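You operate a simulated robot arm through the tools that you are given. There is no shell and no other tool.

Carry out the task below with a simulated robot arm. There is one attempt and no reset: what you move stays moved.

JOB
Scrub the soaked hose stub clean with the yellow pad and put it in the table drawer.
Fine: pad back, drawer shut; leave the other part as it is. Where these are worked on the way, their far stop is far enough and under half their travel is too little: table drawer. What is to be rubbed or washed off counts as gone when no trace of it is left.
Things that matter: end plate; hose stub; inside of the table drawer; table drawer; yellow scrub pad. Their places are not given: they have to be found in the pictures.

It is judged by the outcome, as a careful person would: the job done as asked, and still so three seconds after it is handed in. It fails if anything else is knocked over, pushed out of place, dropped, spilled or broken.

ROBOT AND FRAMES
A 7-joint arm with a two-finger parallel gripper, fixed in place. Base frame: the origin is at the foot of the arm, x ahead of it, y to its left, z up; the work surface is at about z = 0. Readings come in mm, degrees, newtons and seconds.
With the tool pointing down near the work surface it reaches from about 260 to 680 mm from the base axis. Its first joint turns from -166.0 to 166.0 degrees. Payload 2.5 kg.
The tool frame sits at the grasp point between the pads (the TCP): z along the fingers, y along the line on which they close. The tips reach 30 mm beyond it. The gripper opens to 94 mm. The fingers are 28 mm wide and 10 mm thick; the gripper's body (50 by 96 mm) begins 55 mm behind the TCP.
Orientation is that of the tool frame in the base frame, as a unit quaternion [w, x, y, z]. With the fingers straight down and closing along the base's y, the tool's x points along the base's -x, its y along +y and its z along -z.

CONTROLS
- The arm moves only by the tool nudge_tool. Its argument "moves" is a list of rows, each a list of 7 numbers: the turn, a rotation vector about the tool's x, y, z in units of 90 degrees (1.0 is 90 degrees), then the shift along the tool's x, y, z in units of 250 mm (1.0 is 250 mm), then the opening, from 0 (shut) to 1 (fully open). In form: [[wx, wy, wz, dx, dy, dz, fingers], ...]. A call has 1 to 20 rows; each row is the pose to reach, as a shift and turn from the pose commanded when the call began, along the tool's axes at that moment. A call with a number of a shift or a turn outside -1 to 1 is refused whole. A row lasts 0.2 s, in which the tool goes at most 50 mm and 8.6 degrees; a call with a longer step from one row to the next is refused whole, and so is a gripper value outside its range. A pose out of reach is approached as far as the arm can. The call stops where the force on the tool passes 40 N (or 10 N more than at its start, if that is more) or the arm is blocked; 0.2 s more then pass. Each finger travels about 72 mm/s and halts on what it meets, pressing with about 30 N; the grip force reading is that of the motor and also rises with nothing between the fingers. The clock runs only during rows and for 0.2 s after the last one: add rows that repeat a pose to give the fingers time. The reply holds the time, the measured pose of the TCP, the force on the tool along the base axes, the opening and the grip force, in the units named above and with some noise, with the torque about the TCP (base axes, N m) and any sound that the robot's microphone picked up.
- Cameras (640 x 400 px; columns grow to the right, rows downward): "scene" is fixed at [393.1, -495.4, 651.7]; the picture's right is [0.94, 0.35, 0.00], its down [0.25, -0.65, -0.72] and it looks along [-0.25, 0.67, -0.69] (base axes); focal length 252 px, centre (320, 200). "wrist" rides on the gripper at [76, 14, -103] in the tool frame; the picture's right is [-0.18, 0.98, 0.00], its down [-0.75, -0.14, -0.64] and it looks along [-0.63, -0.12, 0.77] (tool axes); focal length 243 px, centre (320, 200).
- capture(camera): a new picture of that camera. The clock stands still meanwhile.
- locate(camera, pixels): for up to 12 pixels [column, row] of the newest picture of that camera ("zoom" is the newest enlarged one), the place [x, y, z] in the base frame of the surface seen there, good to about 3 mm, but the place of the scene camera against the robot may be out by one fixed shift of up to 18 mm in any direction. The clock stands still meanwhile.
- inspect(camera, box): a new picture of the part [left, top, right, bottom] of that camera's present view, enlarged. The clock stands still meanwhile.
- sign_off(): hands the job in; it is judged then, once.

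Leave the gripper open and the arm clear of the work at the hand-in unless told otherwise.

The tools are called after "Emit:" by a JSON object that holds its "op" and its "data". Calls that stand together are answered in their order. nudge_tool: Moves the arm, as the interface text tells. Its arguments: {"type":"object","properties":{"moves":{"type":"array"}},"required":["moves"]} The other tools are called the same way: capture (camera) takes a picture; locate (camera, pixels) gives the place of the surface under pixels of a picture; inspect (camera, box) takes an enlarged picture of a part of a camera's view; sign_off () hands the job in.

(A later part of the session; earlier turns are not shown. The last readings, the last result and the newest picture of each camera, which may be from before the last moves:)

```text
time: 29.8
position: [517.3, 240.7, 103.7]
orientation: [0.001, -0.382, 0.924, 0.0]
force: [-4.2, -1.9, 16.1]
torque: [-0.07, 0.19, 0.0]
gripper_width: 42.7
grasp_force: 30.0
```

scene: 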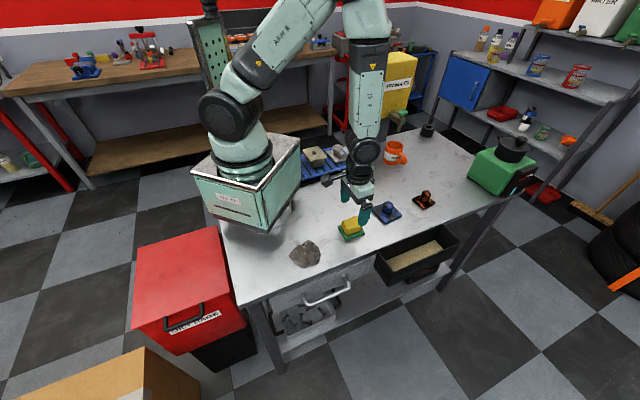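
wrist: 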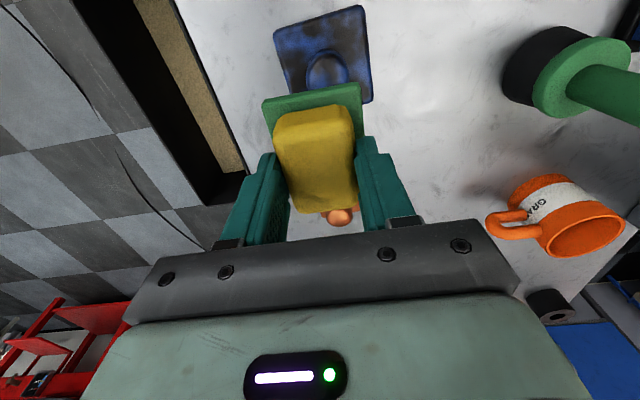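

Contact again at 16 N. Another full set of strokes.

Emit:
{"op": "nudge_tool", "data": {"moves": [[0, 0, 0, 0.04, 0, 0, 0.3], [0, 0, 0, -0.04, 0, 0, 0.3], [0, 0, 0, 0.04, 0.02, 0, 0.3], [0, 0, 0, -0.04, 0.04, 0, 0.3], [0, 0, 0, 0.04, -0.02, 0, 0.3], [0, 0, 0, -0.04, -0.04, 0, 0.3], [0, 0, 0, 0, 0.04, 0, 0.3], [0, 0, 0, 0, -0.04, 0, 0.3], [0, 0, 0, 0, 0.04, 0, 0.3], [0, 0, 0, 0.04, 0, 0, 0.3], [0, 0, 0, -0.04, 0, 0, 0.3], [0, 0, 0, 0.04, 0.02, 0, 0.3], [0, 0, 0, -0.04, 0.04, 0, 0.3], [0, 0, 0, 0.04, -0.02, 0, 0.3], [0, 0, 0, -0.04, -0.04, 0, 0.3], [0, 0, 0, 0, 0.04, 0, 0.3], [0, 0, 0, 0, -0.04, 0, 0.3], [0, 0, 0, 0, 0, 0, 0.3]]}}

Emit:
{"op": "nudge_tool", "data": {"moves": [[0, 0, 0, 0, 0, -0.1, 0.3], [0, 0, 0, 0, 0, -0.2, 0.3], [0, 0, 0, 0.18, 0, -0.2, 0.3], [0, 0, 0, 0.36, 0, -0.2, 0.3], [0, 0, 0, 0.54, 0, -0.2, 0.3], [0, 0, 0, 0.72, 0, -0.2, 0.3], [0, 0, 0, 0.9, 0, -0.2, 0.3], [0, 0, 0, 0.9, 0, -0.2, 0.3]]}}

Emit:
{"op": "inspect", "data": {"camera": "scene", "box": [320, 170, 460, 260]}}

Emit:
{"op": "capture", "data": {"camera": "wrist"}}

```text
time: 33.6
position: [517.4, 239.3, 103.4]
orientation: [0.001, -0.382, 0.924, 0.0]
force: [0.2, 0.3, 0.2]
torque: [0.02, -0.06, 0.01]
gripper_width: 42.8
grasp_force: 30.2
```

```text
time: 35.4
position: [358.4, 81.1, 155.4]
orientation: [0.0, -0.383, 0.924, 0.001]
force: [-0.3, -0.3, -1.2]
torque: [0.02, 0.01, -0.03]
gripper_width: 43.0
grasp_force: 30.1
```

```text
4.44 times, centred on (390, 215) of scene
```

zoom: 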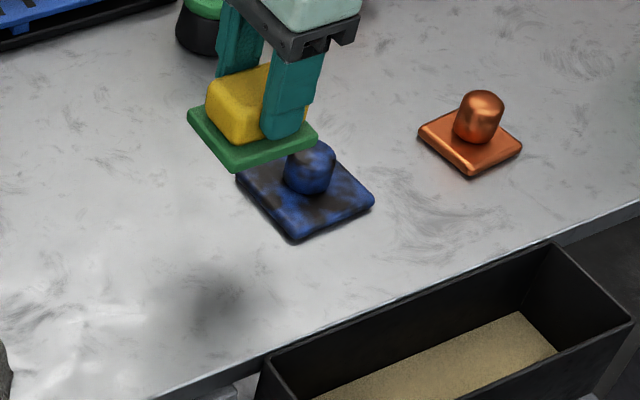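

```text
taken
```

wrist: 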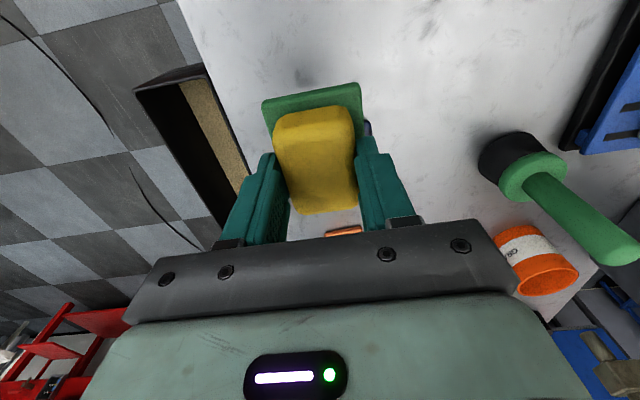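

The copper part is uniformly clean. Now I'll carry the pad back over its original place at (310.7, 21.7) and lower to just above the table.

Emit:
{"op": "nudge_tool", "data": {"moves": [[0, 0, 0, 0.15, -0.016, 0, 0.3], [0, 0, 0, 0.303, -0.033, 0, 0.3], [0, 0, 0, 0.303, -0.033, 0.12, 0.3], [0, 0, 0, 0.303, -0.033, 0.24, 0.3], [0, 0, 0, 0.303, -0.033, 0.35, 0.3], [0, 0, 0, 0.303, -0.033, 0.37, 0.3], [0, 0, 0, 0.303, -0.033, 0.37, 0.3]]}}

Emit:
{"op": "inspect", "data": {"camera": "scene", "box": [310, 190, 410, 255]}}

```text
time: 37.0
position: [310.9, 21.7, 60.1]
orientation: [0.0, -0.382, 0.924, 0.0]
force: [-0.2, -0.5, -1.0]
torque: [0.01, -0.04, 0.0]
gripper_width: 42.9
grasp_force: 30.0
```

```text
6.15 times, centred on (360, 222) of scene
```

zoom: 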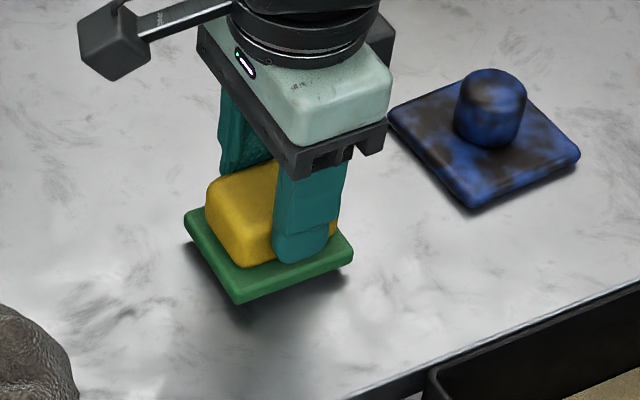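

I'm just above the table. I'll lower in 1 mm steps until the pad touches.

Emit:
{"op": "nudge_tool", "data": {"moves": [[0, 0, 0, 0, 0, 0.006, 0.3], [0, 0, 0, 0, 0, 0.012, 0.3], [0, 0, 0, 0, 0, 0.018, 0.3], [0, 0, 0, 0, 0, 0.022, 0.3]]}}

```text
time: 38.0
position: [310.1, 20.0, 54.9]
orientation: [0.0, -0.382, 0.924, 0.0]
force: [-0.1, 0.0, 0.0]
torque: [0.02, 0.01, 0.0]
gripper_width: 42.8
grasp_force: 30.0
```

Emit:
{"op": "nudge_tool", "data": {"moves": [[0, 0, 0, 0, 0, 0.004, 0.3], [0, 0, 0, 0, 0, 0.006, 0.3]]}}

```text
time: 38.6
position: [310.4, 20.6, 53.6]
orientation: [0.0, -0.382, 0.924, 0.0]
force: [-0.2, 0.1, -0.6]
torque: [0.01, 0.01, 0.0]
gripper_width: 43.0
grasp_force: 29.5
```

Emit:
{"op": "nudge_tool", "data": {"moves": [[0, 0, 0, 0, 0, 0.004, 0.3], [0, 0, 0, 0, 0, 0.006, 0.3]]}}

```text
time: 39.2
position: [312.8, 19.7, 53.1]
orientation: [0.0, -0.383, 0.924, 0.0]
force: [-4.2, -2.1, 19.4]
torque: [0.26, -0.18, 0.04]
gripper_width: 42.9
grasp_force: 30.2
```

The pad is down (19 N). I'll ease off slightly, open the fingers, and rise straight up.

Emit:
{"op": "nudge_tool", "data": {"moves": [[0, 0, 0, 0, 0, -0.003, 0.3], [0, 0, 0, 0, 0, -0.003, 0.6], [0, 0, 0, 0, 0, -0.003, 0.8], [0, 0, 0, 0, 0, -0.003, 0.8], [0, 0, 0, 0, 0, -0.12, 0.8], [0, 0, 0, 0, 0, -0.3, 0.8], [0, 0, 0, 0, 0, -0.45, 0.8], [0, 0, 0, 0, 0, -0.45, 0.8]]}}

Emit:
{"op": "capture", "data": {"camera": "wrist"}}

Emit:
{"op": "inspect", "data": {"camera": "scene", "box": [310, 190, 410, 255]}}

```text
time: 41.0
position: [312.0, 22.4, 164.1]
orientation: [0.001, -0.382, 0.924, 0.0]
force: [-0.2, -0.6, 0.8]
torque: [0.0, 0.03, 0.04]
gripper_width: 75.2
grasp_force: 0.1
```

```text
taken
```

wrist: 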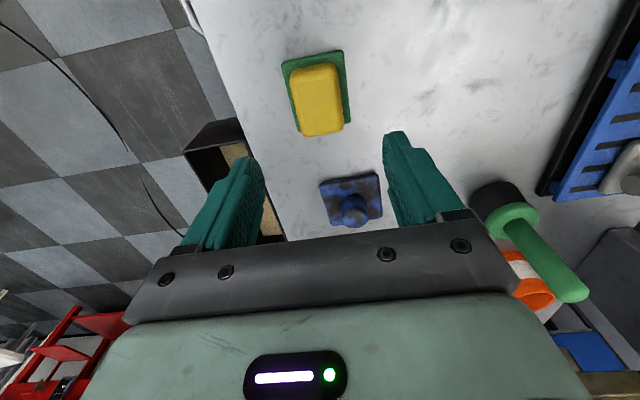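

```text
6.15 times, centred on (360, 222) of scene
```

zoom: 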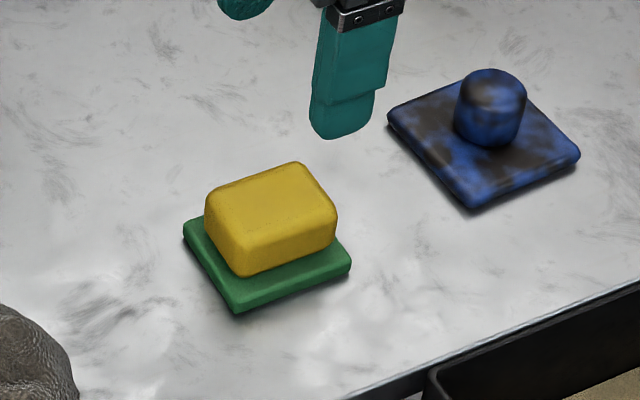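

The pad is back where it was, to within a couple of mm. Next is the drawer: its handle bar reads about 36 mm in front of the panel at z ≈ -78, parallel to the table edge. I'll go out in front of the table edge at a safe height and look down on the handle.

Emit:
{"op": "nudge_tool", "data": {"moves": [[0, 0, 0, 0.12, -0.14, 0, 0.5], [0, 0, 0, 0.24, -0.28, 0, 0.5], [0, 0, 0, 0.36, -0.42, 0, 0.5], [0, 0, 0, 0.47, -0.56, 0, 0.5], [0, 0, 0, 0.574, -0.693, 0, 0.5], [0, 0, 0, 0.574, -0.693, 0, 0.5]]}}

Emit:
{"op": "capture", "data": {"camera": "wrist"}}

Emit:
{"op": "capture", "data": {"camera": "scene"}}

```text
time: 42.4
position: [329.5, -202.0, 163.6]
orientation: [0.0, -0.383, 0.924, 0.0]
force: [0.3, 0.2, 0.3]
torque: [0.01, 0.02, 0.04]
gripper_width: 47.3
grasp_force: 0.0
```

```text
taken
```

wrist: 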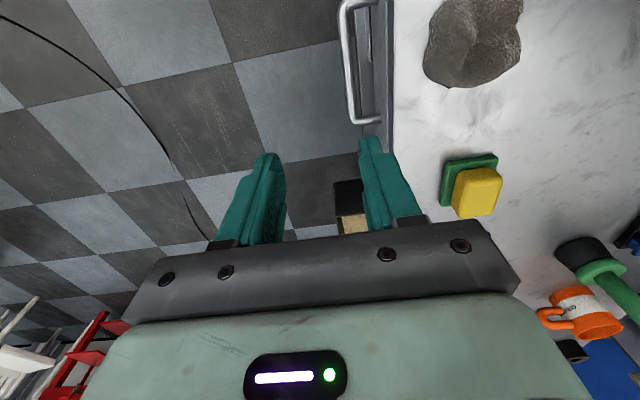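

```text
taken
```

scene: 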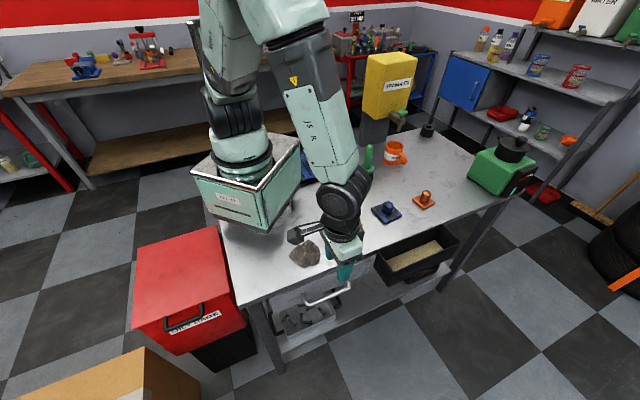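

The handle shows in the wrist view along columns 340–385, rows 0–125. I'll enlarge it and read its points.

Emit:
{"op": "inspect", "data": {"camera": "wrist", "box": [320, 0, 420, 140]}}

Emit:
{"op": "locate", "data": {"camera": "wrist", "pixels": [[344, 30], [346, 60], [349, 90], [353, 115], [370, 120], [378, 119], [360, 4], [341, 10], [372, 50], [388, 60], [400, 60], [365, 60]]}}

```text
2.86 times, centred on (370, 70) of wrist
```

zoom: 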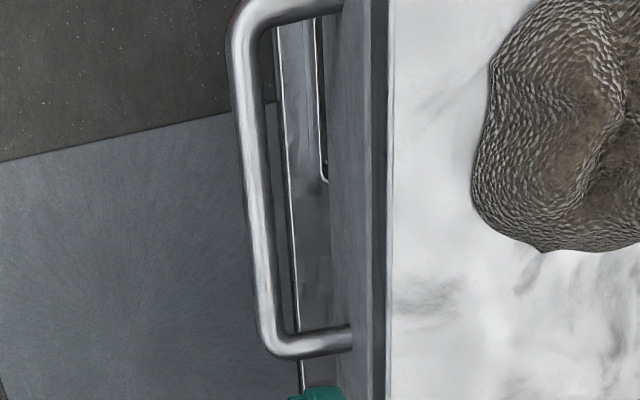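

```text
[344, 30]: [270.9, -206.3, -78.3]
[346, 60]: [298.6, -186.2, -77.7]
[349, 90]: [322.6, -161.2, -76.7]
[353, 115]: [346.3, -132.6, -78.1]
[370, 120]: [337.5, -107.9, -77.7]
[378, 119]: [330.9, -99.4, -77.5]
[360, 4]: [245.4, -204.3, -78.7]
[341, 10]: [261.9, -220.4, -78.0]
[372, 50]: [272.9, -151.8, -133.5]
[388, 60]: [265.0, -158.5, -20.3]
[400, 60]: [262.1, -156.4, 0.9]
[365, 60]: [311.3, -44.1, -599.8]
```

The bar's centre is about s = 96 mm along the edge and d = 340 mm out, at z ≈ -83, roughly 33 mm clear of the panel. I'll tilt the tool 45° so the fingers point down and towards the table, and stop about 80 mm short of the bar.

Emit:
{"op": "nudge_tool", "data": {"moves": [[-0.08, 0, 0, -0.004, -0.02, 0.1, 0.38], [-0.16, 0, 0, -0.008, -0.04, 0.2, 0.38], [-0.24, 0, 0, -0.012, -0.05, 0.3, 0.38], [-0.32, 0, 0, -0.016, -0.06, 0.42, 0.38], [-0.4, 0, 0, -0.02, -0.075, 0.54, 0.38], [-0.48, 0, 0, -0.023, -0.083, 0.66, 0.38], [-0.5, 0, 0, -0.023, -0.083, 0.762, 0.38], [-0.5, 0, 0, -0.023, -0.083, 0.762, 0.38]]}}

Emit:
{"op": "capture", "data": {"camera": "wrist"}}

Emit:
{"op": "inspect", "data": {"camera": "scene", "box": [240, 200, 420, 340]}}

```text
time: 44.2
position: [350.4, -212.8, -24.8]
orientation: [-0.147, -0.353, 0.853, 0.355]
force: [-0.1, 0.0, 0.1]
torque: [0.02, 0.03, -0.03]
gripper_width: 35.7
grasp_force: 0.0
```

```text
taken
```

wrist: 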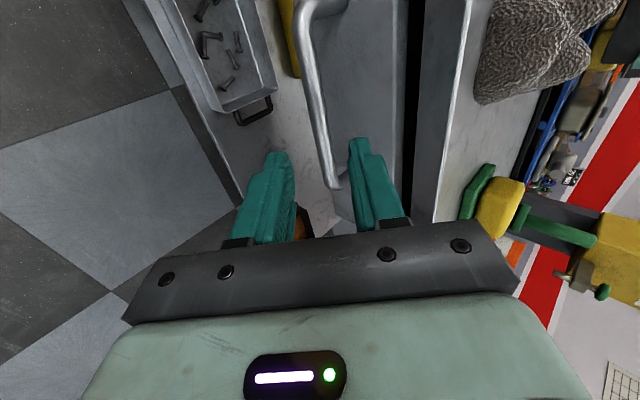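

```text
2.86 times, centred on (330, 270) of scene
```

zoom: 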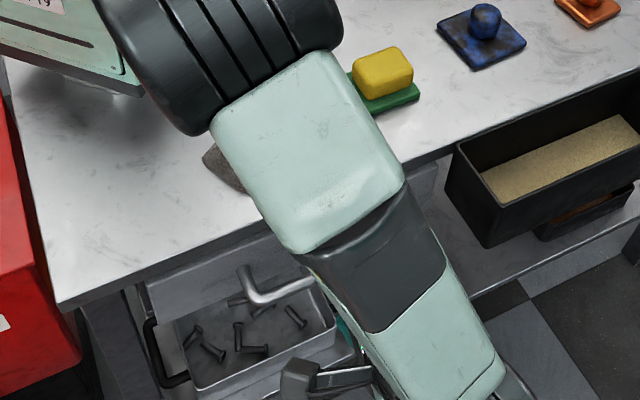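

The wrist view now shows the handle bar between the fingers. The forearm hangs over the table near the rock and pad, so I'll check its height and the bar's exact place before approaching.

Emit:
{"op": "locate", "data": {"camera": "wrist", "pixels": [[305, 60], [313, 100], [322, 140], [330, 170], [380, 100], [430, 100], [305, 20], [335, 185]]}}

Emit:
{"op": "locate", "data": {"camera": "zoom", "pixels": [[220, 150], [260, 200], [300, 240], [345, 235], [370, 300], [380, 130], [200, 110], [330, 80], [440, 350], [300, 370], [400, 250], [240, 100]]}}

```text
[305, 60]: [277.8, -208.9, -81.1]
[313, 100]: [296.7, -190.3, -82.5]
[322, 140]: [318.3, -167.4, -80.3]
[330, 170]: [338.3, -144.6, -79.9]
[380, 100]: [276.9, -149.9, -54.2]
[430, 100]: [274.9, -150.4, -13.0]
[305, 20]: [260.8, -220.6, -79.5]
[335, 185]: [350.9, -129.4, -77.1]
```

```text
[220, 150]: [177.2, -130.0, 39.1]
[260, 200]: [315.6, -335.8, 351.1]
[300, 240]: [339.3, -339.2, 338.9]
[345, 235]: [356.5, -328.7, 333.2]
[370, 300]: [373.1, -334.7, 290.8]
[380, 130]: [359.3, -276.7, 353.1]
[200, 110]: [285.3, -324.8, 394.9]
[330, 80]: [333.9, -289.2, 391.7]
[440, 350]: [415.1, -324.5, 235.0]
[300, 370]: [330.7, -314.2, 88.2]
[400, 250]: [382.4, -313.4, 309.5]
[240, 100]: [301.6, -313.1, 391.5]
```

The arm links are all above z = 235, so they are clear. The bar's centre is 84 mm ahead along the fingers and nearly centred. I'll advance 68 mm so the bar sits about 15 mm beyond the TCP, then close.

Emit:
{"op": "nudge_tool", "data": {"moves": [[0, 0, 0, 0, -0.005, 0.09, 0.38], [0, 0, 0, 0, -0.005, 0.18, 0.38], [0, 0, 0, 0, -0.005, 0.24, 0.38], [0, 0, 0, 0, -0.005, 0.275, 0.38], [0, 0, 0, 0, -0.005, 0.275, 0.38]]}}

Emit:
{"op": "capture", "data": {"camera": "wrist"}}

```text
time: 45.4
position: [315.2, -180.0, -75.3]
orientation: [-0.146, -0.354, 0.853, 0.354]
force: [-0.3, -0.2, 0.5]
torque: [0.0, -0.05, 0.0]
gripper_width: 35.7
grasp_force: 0.1
```

```text
taken
```

wrist: 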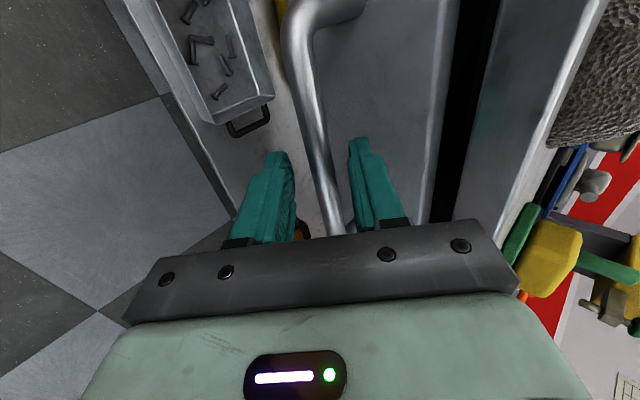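

The bar runs between the fingers and there's no force. Closing on it.

Emit:
{"op": "nudge_tool", "data": {"moves": [[0, 0, 0, 0, 0, 0, 0.0], [0, 0, 0, 0, 0, 0, 0.0], [0, 0, 0, 0, 0, 0, 0.0]]}}

```text
time: 46.2
position: [317.2, -179.4, -74.2]
orientation: [-0.147, -0.354, 0.853, 0.354]
force: [-1.2, 1.6, 13.5]
torque: [-0.08, 0.43, 0.35]
gripper_width: 13.7
grasp_force: 45.3
```

Gripped at 13.7 mm. Now I'll pull straight out along the drawer's axis, 80 mm first.

Emit:
{"op": "nudge_tool", "data": {"moves": [[0, 0, 0, 0, -0.042, -0.042, 0.0], [0, 0, 0, 0, -0.085, -0.085, 0.0], [0, 0, 0, 0, -0.127, -0.127, 0.0], [0, 0, 0, 0, -0.17, -0.17, 0.0], [0, 0, 0, 0, -0.226, -0.226, 0.0], [0, 0, 0, 0, -0.226, -0.226, 0.0]]}}

Emit:
{"op": "capture", "data": {"camera": "scene"}}

```text
time: 47.6
position: [375.0, -235.7, -74.2]
orientation: [-0.146, -0.354, 0.853, 0.354]
force: [0.5, 2.3, 18.6]
torque: [0.36, 0.04, -0.21]
gripper_width: 13.7
grasp_force: 45.1
```

```text
taken
```

scene: 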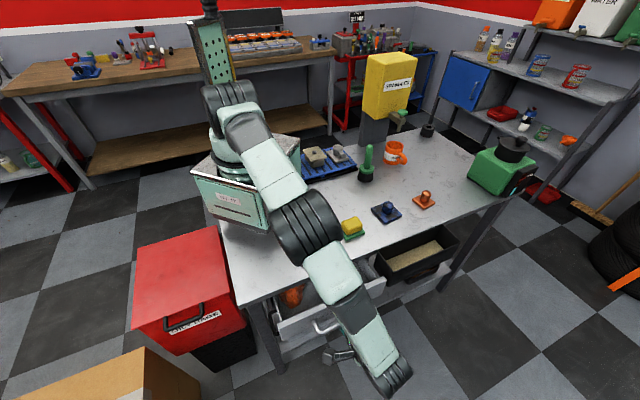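

The drawer is sliding: out about 80 mm, with something orange inside near (292,296). Pulling further.

Emit:
{"op": "nudge_tool", "data": {"moves": [[0, 0, 0, 0, -0.042, -0.042, 0.0], [0, 0, 0, 0, -0.085, -0.085, 0.0], [0, 0, 0, 0, -0.127, -0.127, 0.0], [0, 0, 0, 0, -0.17, -0.17, 0.0], [0, 0, 0, 0, -0.226, -0.226, 0.0], [0, 0, 0, 0, -0.226, -0.226, 0.0]]}}

Emit:
{"op": "inspect", "data": {"camera": "scene", "box": [240, 200, 440, 370]}}

```text
time: 49.1
position: [411.8, -274.0, -75.1]
orientation: [-0.146, -0.354, 0.853, 0.354]
force: [0.6, -1.2, -1.5]
torque: [-0.14, 0.07, 0.02]
gripper_width: 13.7
grasp_force: 45.4
out of reach, approached as far as the arm can: row 4, 5, 6
stopped in row 6: the force on the tool passed its limit at 41 N (the readings are from after the stop); the commanded pose is now the measured one
```

```text
2.35 times, centred on (340, 285) of scene
```

zoom: 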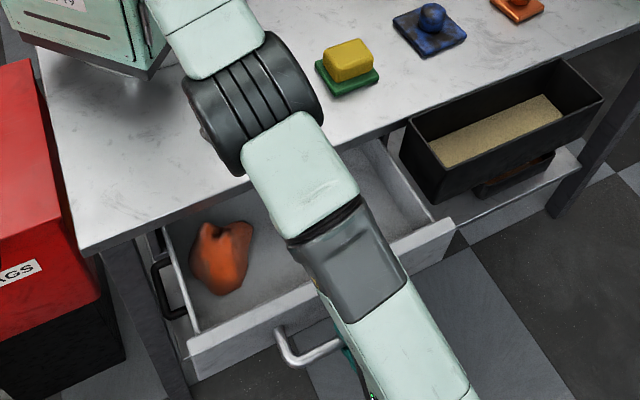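

The drawer is out about 134 mm, but the tilted arm hit its reach limit; it isn't the drawer's stop. I'll loosen the grip slightly and turn the tool upright around the bar, which gives more reach, and then regrip.

Emit:
{"op": "nudge_tool", "data": {"moves": [[0, 0, 0, 0, 0, 0, 0.32], [0, 0, 0, 0, 0, 0, 0.32], [0.083, 0, 0, 0, 0.0076, -0.0008, 0.32], [0.167, 0, 0, 0, 0.0152, -0.0006, 0.32], [0.25, 0, 0, 0, 0.023, 0.0007, 0.32], [0.333, 0, 0, 0, 0.031, 0.003, 0.32], [0.417, 0, 0, 0, 0.038, 0.0066, 0.32], [0.5, 0, 0, 0, 0.045, 0.0113, 0.32], [0.5, 0, 0, 0, 0.045, 0.0113, 0.32]]}}

Emit:
{"op": "capture", "data": {"camera": "wrist"}}

Emit:
{"op": "capture", "data": {"camera": "scene"}}

```text
time: 51.1
position: [406.4, -268.6, -68.7]
orientation: [0.001, -0.382, 0.924, 0.0]
force: [-0.2, 0.1, 0.2]
torque: [0.01, 0.02, 0.03]
gripper_width: 30.1
grasp_force: 0.0
```

```text
taken
```

wrist: 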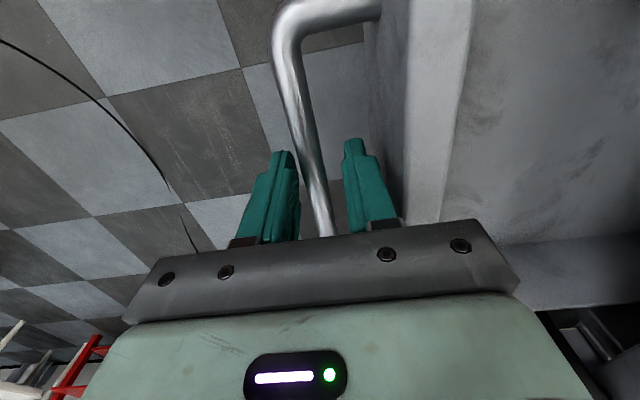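

```text
taken
```

scene: 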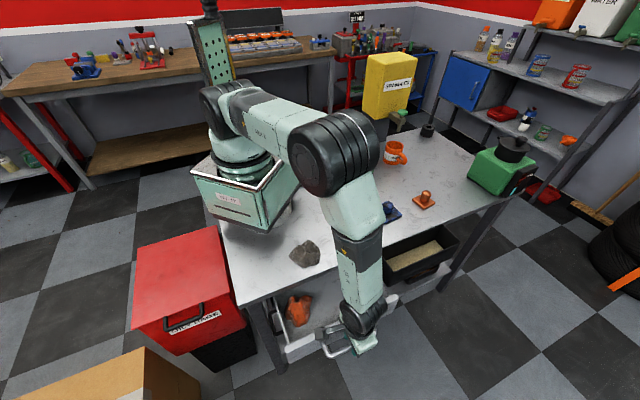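

The tool is upright, the bar is between the fingers, and the rock hasn't moved. I'll close and pull on.

Emit:
{"op": "nudge_tool", "data": {"moves": [[0, 0, 0, 0, 0, 0, 0.0], [0, 0, 0, 0, 0, 0, 0.0], [0, 0, 0, 0, -0.04, 0, 0.0], [0, 0, 0, 0, -0.08, 0, 0.0], [0, 0, 0, 0, -0.12, 0, 0.0], [0, 0, 0, 0, -0.16, 0, 0.0], [0, 0, 0, 0, -0.2, 0, 0.0], [0, 0, 0, 0, -0.2, 0, 0.0]]}}

Emit:
{"op": "capture", "data": {"camera": "scene"}}

```text
time: 52.9
position: [441.6, -303.5, -68.7]
orientation: [0.002, -0.383, 0.924, 0.0]
force: [4.8, 5.9, -7.8]
torque: [-0.14, 0.18, -0.05]
gripper_width: 13.8
grasp_force: 45.5
```

```text
taken
```

scene: 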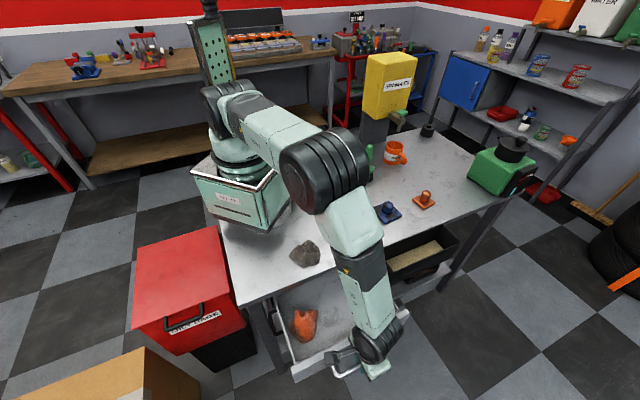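

It's out about 187 mm and still moving freely. I'll pull on, towards the far stop.

Emit:
{"op": "nudge_tool", "data": {"moves": [[0, 0, 0, 0, -0.04, 0, 0.0], [0, 0, 0, 0, -0.08, 0, 0.0], [0, 0, 0, 0, -0.12, 0, 0.0], [0, 0, 0, 0, -0.16, 0, 0.0], [0, 0, 0, 0, -0.2, 0, 0.0], [0, 0, 0, 0, -0.2, 0, 0.0]]}}

Emit:
{"op": "capture", "data": {"camera": "scene"}}

```text
time: 54.3
position: [476.0, -339.1, -68.5]
orientation: [0.001, -0.382, 0.924, -0.001]
force: [8.4, 11.0, -1.1]
torque: [-0.62, 0.75, -0.09]
gripper_width: 13.4
grasp_force: 45.2
```

```text
taken
```

scene: 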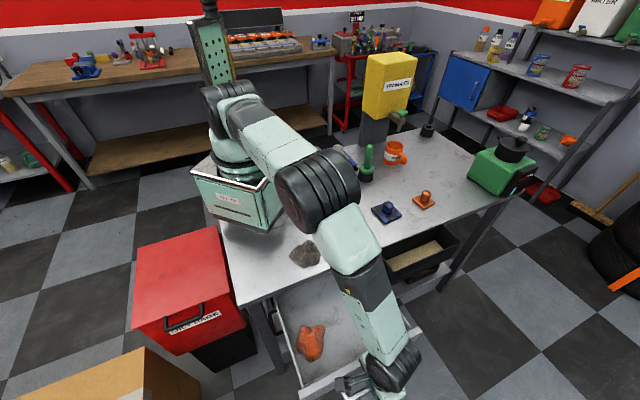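

The drawer is out about 236 mm, well past half. I'll open the fingers and lift straight off the handle.

Emit:
{"op": "nudge_tool", "data": {"moves": [[0, 0, 0, 0, 0, 0, 0.4], [0, 0, 0, 0, 0, 0, 0.4], [0, 0, 0, 0, 0, -0.12, 0.4], [0, 0, 0, 0, 0, -0.3, 0.4], [0, 0, 0, 0, 0, -0.48, 0.4], [0, 0, 0, 0, 0, -0.66, 0.4], [0, 0, 0, 0, 0.1, -0.8, 0.4], [0, 0, 0, 0, 0.1, -0.8, 0.4]]}}

Emit:
{"op": "capture", "data": {"camera": "wrist"}}

Emit:
{"op": "capture", "data": {"camera": "scene"}}

```text
time: 56.1
position: [458.0, -321.1, 131.3]
orientation: [0.0, -0.382, 0.924, 0.001]
force: [-0.8, 0.6, -0.2]
torque: [0.0, -0.02, 0.01]
gripper_width: 37.5
grasp_force: 0.1
```

```text
taken
```

wrist: 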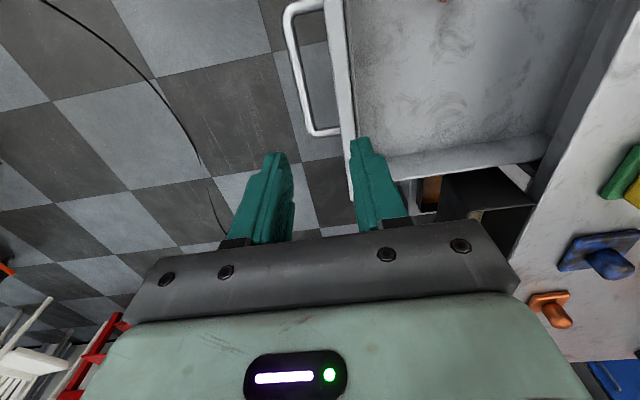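

```text
taken
```

scene: 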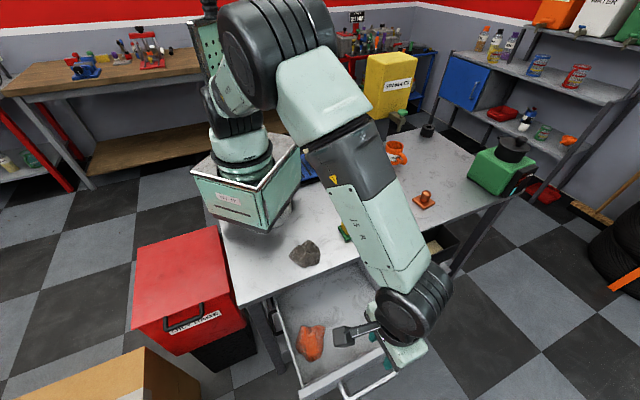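

The drawer interior is visible in the wrist view, with the bottom around (440,80) and the right wall around (460,160). I'll read its depths and edges.

Emit:
{"op": "locate", "data": {"camera": "wrist", "pixels": [[440, 60], [400, 120], [480, 120], [540, 60], [342, 80], [345, 150], [400, 158], [480, 152], [545, 142], [330, 20], [360, 30], [590, 80]]}}

Emit:
{"op": "inspect", "data": {"camera": "scene", "box": [250, 240, 410, 400]}}

Emit:
{"op": "locate", "data": {"camera": "scene", "pixels": [[310, 340], [330, 300], [350, 290], [345, 320], [296, 350], [322, 350], [310, 330], [280, 320], [300, 385], [350, 272]]}}

```text
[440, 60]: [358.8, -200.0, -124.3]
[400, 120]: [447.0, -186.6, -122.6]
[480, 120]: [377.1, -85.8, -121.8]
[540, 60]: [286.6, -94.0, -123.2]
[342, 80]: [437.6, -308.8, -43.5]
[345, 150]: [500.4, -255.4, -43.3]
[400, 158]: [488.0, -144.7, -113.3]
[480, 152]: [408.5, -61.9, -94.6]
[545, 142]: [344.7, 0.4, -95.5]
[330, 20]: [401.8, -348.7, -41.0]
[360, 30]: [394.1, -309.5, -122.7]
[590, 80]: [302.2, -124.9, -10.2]
```

```text
2.50 times, centred on (330, 320) of scene
```

zoom: 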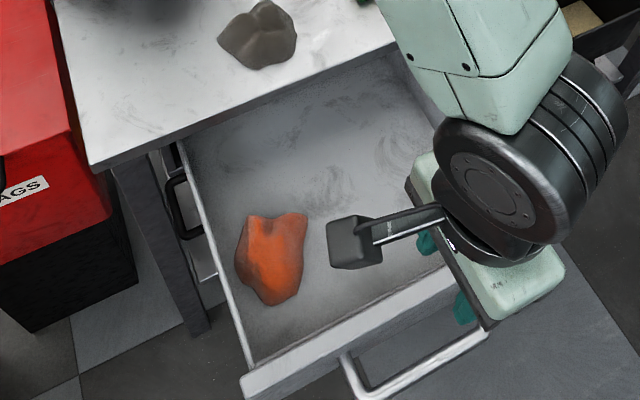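

```text
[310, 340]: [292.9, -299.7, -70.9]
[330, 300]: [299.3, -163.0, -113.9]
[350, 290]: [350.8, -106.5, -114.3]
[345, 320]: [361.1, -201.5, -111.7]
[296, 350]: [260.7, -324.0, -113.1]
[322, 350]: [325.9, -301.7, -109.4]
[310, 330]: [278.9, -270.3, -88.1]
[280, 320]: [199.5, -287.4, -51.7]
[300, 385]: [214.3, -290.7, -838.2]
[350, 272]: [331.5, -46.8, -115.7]
```

Drawer bottom is at z ≈ -123 and the panel top at z ≈ -43; the orange lump sits at the left end. There's ample free space around s = 150, d = 430. Now I'll go back over the table to the clean hose stub.

Emit:
{"op": "nudge_tool", "data": {"moves": [[0, 0, 0, -0.14, 0.11, -0.1, 0.6], [0, 0, 0, -0.28, 0.22, -0.12, 0.6], [0, 0, 0, -0.42, 0.33, -0.12, 0.6], [0, 0, 0, -0.56, 0.45, -0.12, 0.6], [0, 0, 0, -0.7, 0.57, -0.12, 0.6], [0, 0, 0, -0.84, 0.69, -0.12, 0.6], [0, 0, 0, -0.88, 0.71, -0.12, 0.6]]}}

Emit:
{"op": "nudge_tool", "data": {"moves": [[0, 0, 0, -0.14, 0.11, 0, 0.7], [0, 0, 0, -0.28, 0.22, 0, 0.7], [0, 0, 0, -0.42, 0.33, 0, 0.7], [0, 0, 0, -0.56, 0.45, 0, 0.7], [0, 0, 0, -0.7, 0.57, 0, 0.7], [0, 0, 0, -0.84, 0.69, 0, 0.7], [0, 0, 0, -0.88, 0.71, 0, 0.7], [0, 0, 0, -0.88, 0.71, 0, 0.7]]}}

Emit:
{"op": "capture", "data": {"camera": "wrist"}}

Emit:
{"op": "capture", "data": {"camera": "scene"}}

```text
refused: row 1 steps farther than a row can; nothing moved
```

```text
time: 57.9
position: [487.1, -41.6, 132.7]
orientation: [0.001, -0.383, 0.924, -0.001]
force: [0.0, -0.5, 0.4]
torque: [0.03, -0.02, 0.0]
gripper_width: 65.9
grasp_force: 0.0
```

```text
taken
```

wrist: 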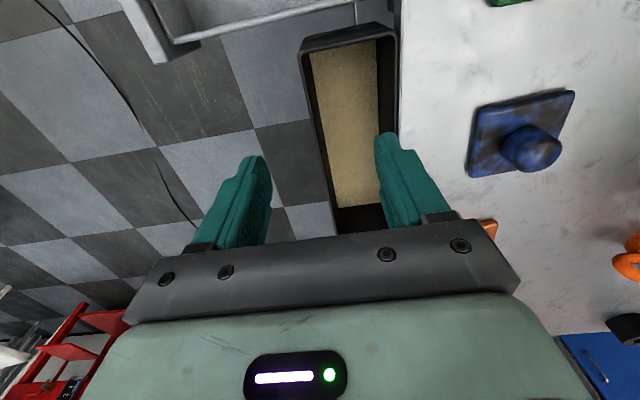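

```text
taken
```

scene: 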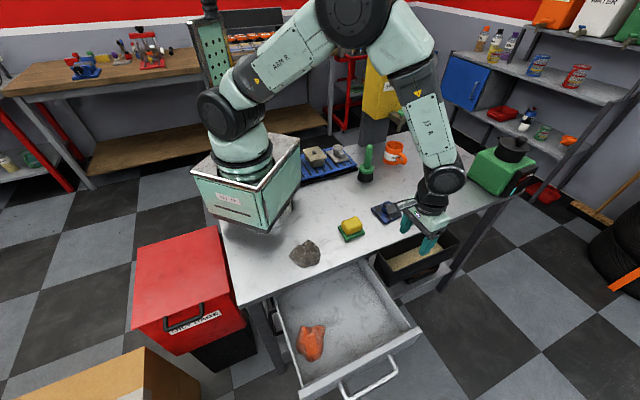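

The first leg was refused for a step slightly too long and only the second one ran; I'm now at (487,-42,133), clear of everything. The second half of the move comes next.

Emit:
{"op": "nudge_tool", "data": {"moves": [[0, 0, 0, -0.14, 0.11, -0.02, 0.7], [0, 0, 0, -0.28, 0.22, -0.04, 0.7], [0, 0, 0, -0.42, 0.33, -0.04, 0.7], [0, 0, 0, -0.56, 0.45, -0.04, 0.7], [0, 0, 0, -0.7, 0.57, -0.04, 0.7], [0, 0, 0, -0.82, 0.67, -0.04, 0.7], [0, 0, 0, -0.888, 0.715, -0.04, 0.7], [0, 0, 0, -0.888, 0.715, -0.04, 0.7]]}}

Emit:
{"op": "capture", "data": {"camera": "wrist"}}

```text
time: 59.7
position: [519.7, 244.8, 141.7]
orientation: [0.001, -0.382, 0.924, 0.0]
force: [-0.8, 0.9, -0.2]
torque: [0.02, 0.01, -0.02]
gripper_width: 65.7
grasp_force: 0.1
```

```text
taken
```

wrist: 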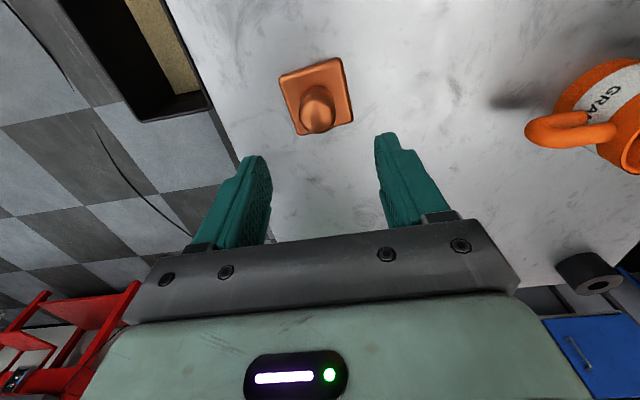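

The hose stub looks evenly copper from this side too. I'll enlarge it to check for traces and read its exact place.

Emit:
{"op": "inspect", "data": {"camera": "wrist", "box": [270, 45, 366, 145]}}

Emit:
{"op": "locate", "data": {"camera": "wrist", "pixels": [[318, 122], [304, 118], [331, 116], [318, 130], [316, 110], [280, 78], [342, 59], [353, 118], [300, 134], [310, 70], [345, 90], [290, 100]]}}

Emit:
{"op": "inspect", "data": {"camera": "scene", "box": [400, 175, 450, 215]}}

```text
4.00 times, centred on (318, 95) of wrist
```

zoom: 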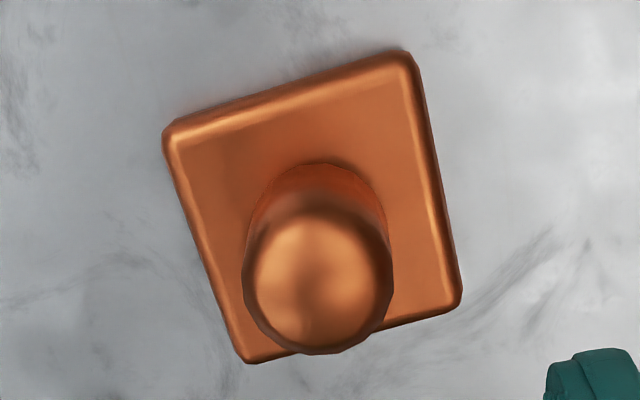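

```text
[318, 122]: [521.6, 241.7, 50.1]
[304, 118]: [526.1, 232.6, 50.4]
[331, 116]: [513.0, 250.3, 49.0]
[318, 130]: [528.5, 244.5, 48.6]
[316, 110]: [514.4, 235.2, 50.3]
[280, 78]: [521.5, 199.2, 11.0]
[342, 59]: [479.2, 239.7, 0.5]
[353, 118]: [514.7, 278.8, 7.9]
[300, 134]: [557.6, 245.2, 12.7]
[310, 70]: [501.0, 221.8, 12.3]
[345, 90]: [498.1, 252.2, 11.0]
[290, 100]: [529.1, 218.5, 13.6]
```

```text
10.00 times, centred on (425, 195) of scene
```

zoom: 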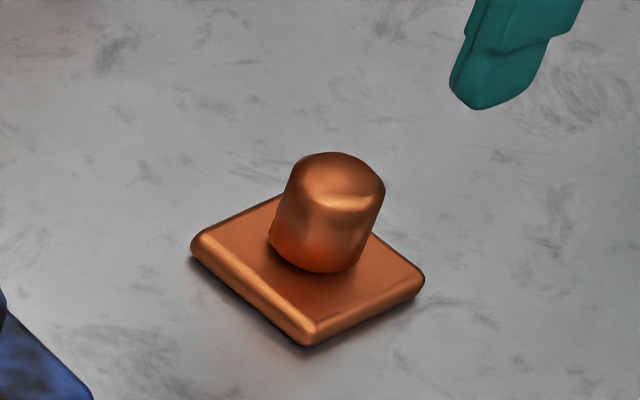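

It's clean from both sides, with only soft reflections left. The stub's centre is about (520, 241). I'll descend to TCP z ≈ 48, with the tips just above the flange, and close on the stub.

Emit:
{"op": "nudge_tool", "data": {"moves": [[0, 0, 0, 0.004, -0.008, 0.12, 0.7], [0, 0, 0, 0.004, -0.008, 0.24, 0.7], [0, 0, 0, 0.004, -0.008, 0.34, 0.7], [0, 0, 0, 0.004, -0.008, 0.374, 0.7], [0, 0, 0, 0.004, -0.008, 0.374, 0.7], [0, 0, 0, 0.004, -0.008, 0.374, 0.2], [0, 0, 0, 0.004, -0.008, 0.374, 0.2], [0, 0, 0, 0.004, -0.008, 0.374, 0.2], [0, 0, 0, 0.004, -0.008, 0.374, 0.2]]}}

Emit:
{"op": "capture", "data": {"camera": "wrist"}}

```text
time: 61.7
position: [520.5, 241.2, 49.9]
orientation: [0.001, -0.383, 0.924, 0.0]
force: [0.2, 0.7, 0.6]
torque: [0.06, -0.02, 0.0]
gripper_width: 31.0
grasp_force: 30.0
```

```text
taken
```

wrist: 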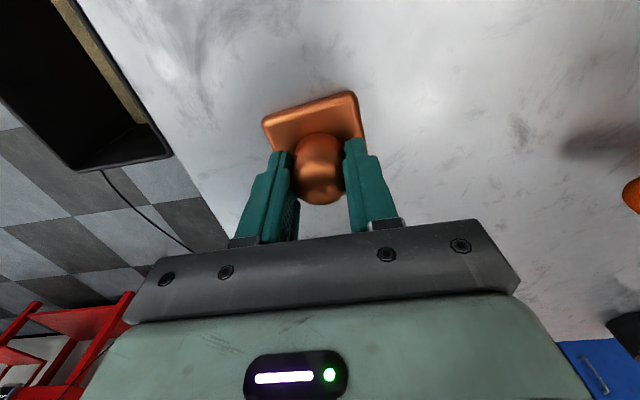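

Held at 31 mm. I'll lift it well clear and carry it out over the open drawer in two legs.

Emit:
{"op": "nudge_tool", "data": {"moves": [[0, 0, 0, 0, 0, -0.12, 0.2], [0, 0, 0, 0, 0, -0.28, 0.2], [0, 0, 0, 0, 0, -0.44, 0.2], [0, 0, 0, 0.15, -0.09, -0.44, 0.2], [0, 0, 0, 0.31, -0.186, -0.44, 0.2], [0, 0, 0, 0.47, -0.28, -0.44, 0.2], [0, 0, 0, 0.63, -0.376, -0.44, 0.2], [0, 0, 0, 0.777, -0.465, -0.44, 0.2], [0, 0, 0, 0.777, -0.465, -0.44, 0.2]]}}

Emit:
{"op": "capture", "data": {"camera": "wrist"}}

```text
time: 63.7
position: [463.8, 21.3, 157.5]
orientation: [0.002, -0.382, 0.924, 0.0]
force: [-0.6, 0.4, -2.0]
torque: [0.01, 0.02, -0.01]
gripper_width: 31.4
grasp_force: 30.3
```

```text
taken
```

wrist: 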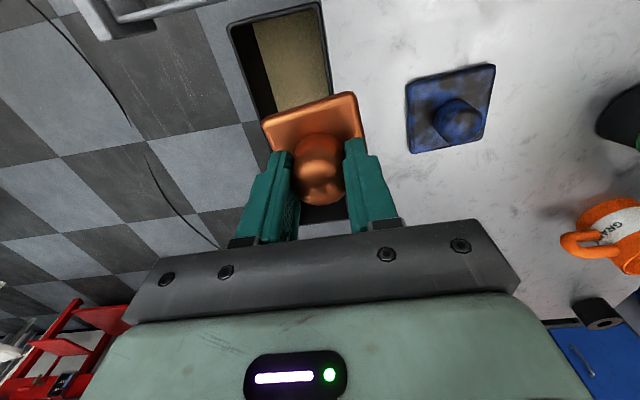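

The part is secure. Second leg, to above the free space in the drawer.

Emit:
{"op": "nudge_tool", "data": {"moves": [[0, 0, 0, 0.15, -0.09, 0, 0.2], [0, 0, 0, 0.31, -0.186, 0, 0.2], [0, 0, 0, 0.47, -0.28, 0, 0.2], [0, 0, 0, 0.63, -0.376, 0, 0.2], [0, 0, 0, 0.772, -0.468, 0, 0.2], [0, 0, 0, 0.772, -0.468, 0, 0.2]]}}

Emit:
{"op": "capture", "data": {"camera": "wrist"}}

Emit:
{"op": "capture", "data": {"camera": "scene"}}

```text
time: 65.1
position: [410.5, -198.1, 158.1]
orientation: [0.001, -0.383, 0.924, 0.0]
force: [0.7, 0.3, -1.7]
torque: [0.01, -0.01, 0.0]
gripper_width: 31.3
grasp_force: 30.2
```

```text
taken
```

wrist: 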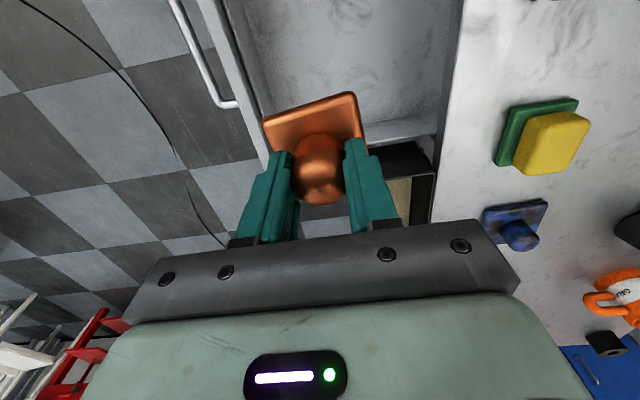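

```text
taken
```

scene: 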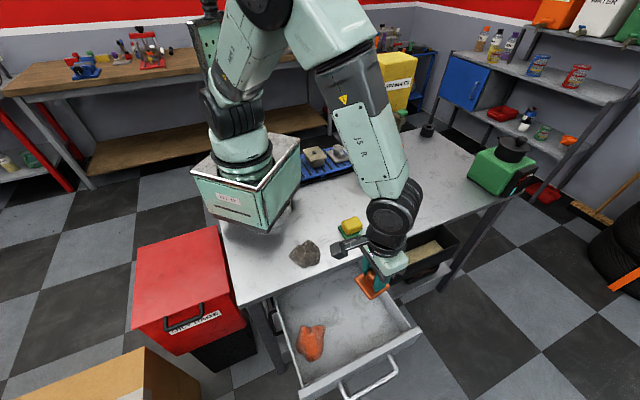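

The part hangs above the drawer. I'll recheck the drawer's walls from this view before going down.

Emit:
{"op": "locate", "data": {"camera": "wrist", "pixels": [[230, 60], [255, 130], [270, 60], [350, 60], [400, 80], [420, 40], [400, 125], [385, 140], [450, 100], [215, 20]]}}

Emit:
{"op": "inspect", "data": {"camera": "scene", "box": [260, 230, 430, 400]}}

```text
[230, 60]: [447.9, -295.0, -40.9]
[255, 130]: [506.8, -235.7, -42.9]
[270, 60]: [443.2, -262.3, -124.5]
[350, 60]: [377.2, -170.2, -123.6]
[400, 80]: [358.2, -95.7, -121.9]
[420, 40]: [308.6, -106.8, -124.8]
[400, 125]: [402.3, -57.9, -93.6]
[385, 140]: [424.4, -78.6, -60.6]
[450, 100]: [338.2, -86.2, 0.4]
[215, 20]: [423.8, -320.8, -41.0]
```

```text
2.35 times, centred on (345, 315) of scene
```

zoom: 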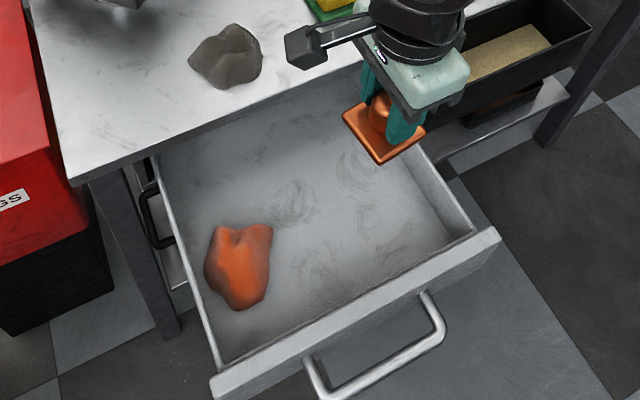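

The drawer floor is at z ≈ -124, the panel at d ≈ 525 and the right wall at s ≈ 243, so my spot (s 150, d 430) is well inside. Lowering to just above the floor.

Emit:
{"op": "nudge_tool", "data": {"moves": [[0, 0, 0, 0, 0, 0.17, 0.2], [0, 0, 0, 0, 0, 0.34, 0.2], [0, 0, 0, 0, 0, 0.5, 0.2], [0, 0, 0, 0, 0, 0.65, 0.2], [0, 0, 0, 0, 0, 0.78, 0.2], [0, 0, 0, 0, 0, 0.87, 0.2], [0, 0, 0, 0, 0, 0.9, 0.2], [0, 0, 0, 0, 0, 0.9, 0.2]]}}

Emit:
{"op": "inspect", "data": {"camera": "scene", "box": [260, 230, 430, 400]}}

```text
time: 66.9
position: [412.4, -196.1, -67.0]
orientation: [0.001, -0.383, 0.924, -0.001]
force: [-0.3, -0.4, -1.8]
torque: [-0.02, -0.02, 0.0]
gripper_width: 31.1
grasp_force: 30.6
```

```text
2.35 times, centred on (345, 315) of scene
```

zoom: 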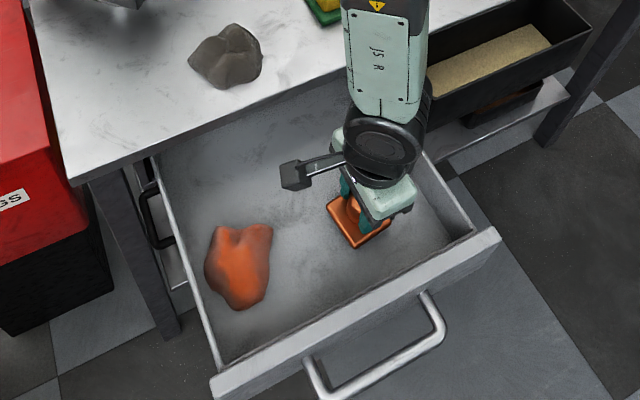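

The part is inside, about 7 mm above the floor. I'll go down in small steps until contact.

Emit:
{"op": "nudge_tool", "data": {"moves": [[0, 0, 0, 0, 0, 0.008, 0.2], [0, 0, 0, 0, 0, 0.014, 0.2], [0, 0, 0, 0, 0, 0.018, 0.2]]}}

```text
time: 67.7
position: [409.4, -197.1, -70.9]
orientation: [0.0, -0.382, 0.924, 0.0]
force: [0.0, 1.4, -1.9]
torque: [-0.01, 0.02, 0.02]
gripper_width: 31.3
grasp_force: 29.5
```

Emit:
{"op": "nudge_tool", "data": {"moves": [[0, 0, 0, 0, 0, 0.004, 0.2], [0, 0, 0, 0, 0, 0.008, 0.2]]}}

```text
time: 68.3
position: [411.2, -198.0, -74.5]
orientation: [0.001, -0.383, 0.924, 0.0]
force: [-0.5, -0.1, -1.8]
torque: [0.0, 0.0, 0.02]
gripper_width: 31.2
grasp_force: 30.7
```

Emit:
{"op": "nudge_tool", "data": {"moves": [[0, 0, 0, 0, 0, 0.004, 0.2], [0, 0, 0, 0, 0, 0.008, 0.2]]}}

```text
time: 68.9
position: [410.5, -197.4, -75.3]
orientation: [0.001, -0.383, 0.924, 0.0]
force: [-0.6, -1.2, -1.0]
torque: [-0.02, 0.02, 0.03]
gripper_width: 30.8
grasp_force: 29.9
```

Emit:
{"op": "nudge_tool", "data": {"moves": [[0, 0, 0, 0, 0, 0.003, 0.2], [0, 0, 0, 0, 0, 0.006, 0.2]]}}

```text
time: 69.5
position: [411.5, -197.6, -75.9]
orientation: [0.001, -0.383, 0.924, -0.002]
force: [-2.4, -2.6, 19.2]
torque: [0.05, 0.15, -0.18]
gripper_width: 31.2
grasp_force: 30.2
```

The part rests on the drawer floor (19 N up). I'll ease off, open the fingers, and lift straight out.

Emit:
{"op": "nudge_tool", "data": {"moves": [[0, 0, 0, 0, 0, -0.003, 0.2], [0, 0, 0, 0, 0, -0.003, 0.45], [0, 0, 0, 0, 0, -0.003, 0.6], [0, 0, 0, 0, 0, -0.003, 0.6], [0, 0, 0, 0, 0, -0.1, 0.6], [0, 0, 0, 0, 0, -0.25, 0.6], [0, 0, 0, 0, 0, -0.42, 0.6], [0, 0, 0, 0, 0, -0.6, 0.6], [0, 0, 0, 0, 0, -0.78, 0.6], [0, 0, 0, 0, 0, -0.78, 0.6]]}}

Emit:
{"op": "capture", "data": {"camera": "wrist"}}

Emit:
{"op": "inspect", "data": {"camera": "scene", "box": [260, 230, 430, 400]}}

```text
time: 71.7
position: [411.3, -193.2, 118.3]
orientation: [0.0, -0.384, 0.924, 0.0]
force: [-0.9, -0.6, -0.2]
torque: [0.01, 0.01, -0.01]
gripper_width: 56.7
grasp_force: 0.1
```

```text
taken
```

wrist: 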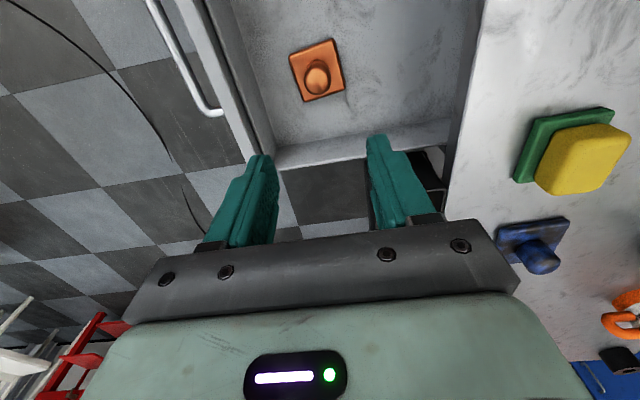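

```text
2.35 times, centred on (345, 315) of scene
```

zoom: 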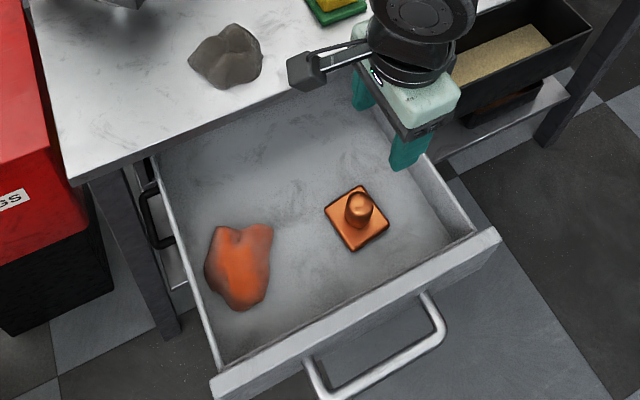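

The hose stub stands upright in the drawer. I'll check it close up for leftover traces and confirm its top height fits under the table.

Emit:
{"op": "inspect", "data": {"camera": "wrist", "box": [280, 30, 356, 110]}}

Emit:
{"op": "inspect", "data": {"camera": "scene", "box": [335, 270, 375, 305]}}

Emit:
{"op": "locate", "data": {"camera": "wrist", "pixels": [[318, 78], [298, 60], [330, 50], [200, 60], [215, 110], [180, 50], [225, 60], [243, 140], [205, 20]]}}

```text
5.00 times, centred on (318, 70) of wrist
```

zoom: 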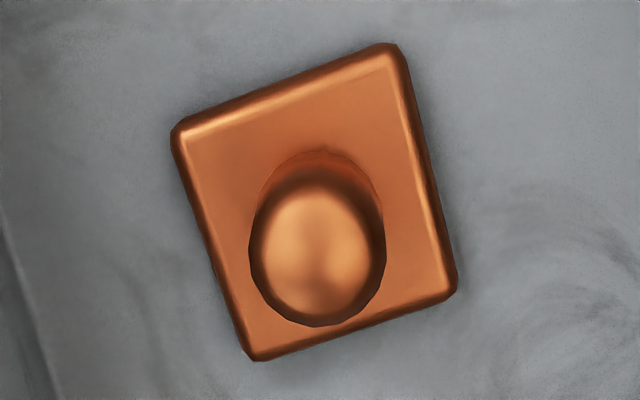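

```text
11.43 times, centred on (355, 288) of scene
```

zoom: 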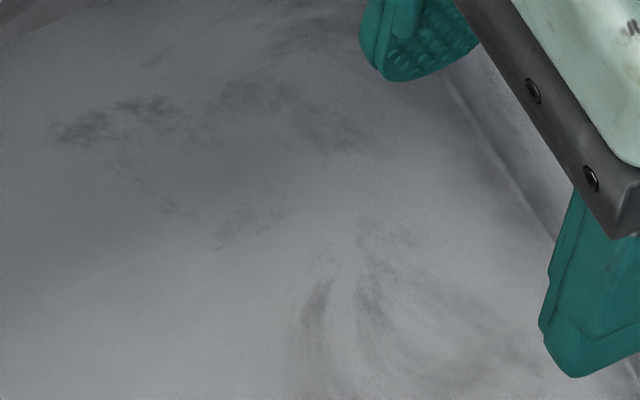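

```text
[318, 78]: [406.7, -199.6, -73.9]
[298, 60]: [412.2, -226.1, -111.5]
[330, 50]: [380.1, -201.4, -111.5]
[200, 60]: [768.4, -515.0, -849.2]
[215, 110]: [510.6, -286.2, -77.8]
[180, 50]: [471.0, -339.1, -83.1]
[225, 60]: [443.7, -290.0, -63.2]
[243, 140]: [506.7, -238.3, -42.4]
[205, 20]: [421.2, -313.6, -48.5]
```

The part is spotless and its top is at z ≈ -74, well below the panel top (-42). Now to close the drawer: I'll shut the fingers, move out beyond the handle and then come down in front of the bar.

Emit:
{"op": "nudge_tool", "data": {"moves": [[0, 0, 0, 0.046, -0.15, 0, 0.3], [0, 0, 0, 0.093, -0.3, 0, 0.0], [0, 0, 0, 0.14, -0.45, 0, 0.0], [0, 0, 0, 0.186, -0.6, 0, 0.0], [0, 0, 0, 0.232, -0.752, 0, 0.0], [0, 0, 0, 0.232, -0.752, 0, 0.0]]}}

Emit:
{"op": "capture", "data": {"camera": "wrist"}}

```text
time: 73.1
position: [502.0, -373.6, 117.9]
orientation: [0.001, -0.383, 0.924, 0.0]
force: [-0.2, -0.4, -0.4]
torque: [0.0, 0.03, 0.01]
gripper_width: 0.0
grasp_force: 30.2
```

```text
taken
```

wrist: 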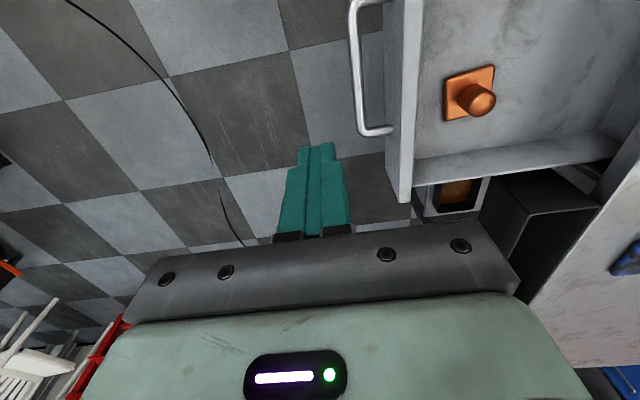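

Emit:
{"op": "locate", "data": {"camera": "wrist", "pixels": [[355, 40], [358, 80], [363, 115], [380, 131], [353, 15], [410, 60], [385, 110]]}}

```text
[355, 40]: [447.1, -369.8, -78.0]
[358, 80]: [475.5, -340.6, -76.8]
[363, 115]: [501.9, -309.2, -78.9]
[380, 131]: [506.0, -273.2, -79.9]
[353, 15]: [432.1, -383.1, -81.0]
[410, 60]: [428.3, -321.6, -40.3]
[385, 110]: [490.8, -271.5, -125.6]
```

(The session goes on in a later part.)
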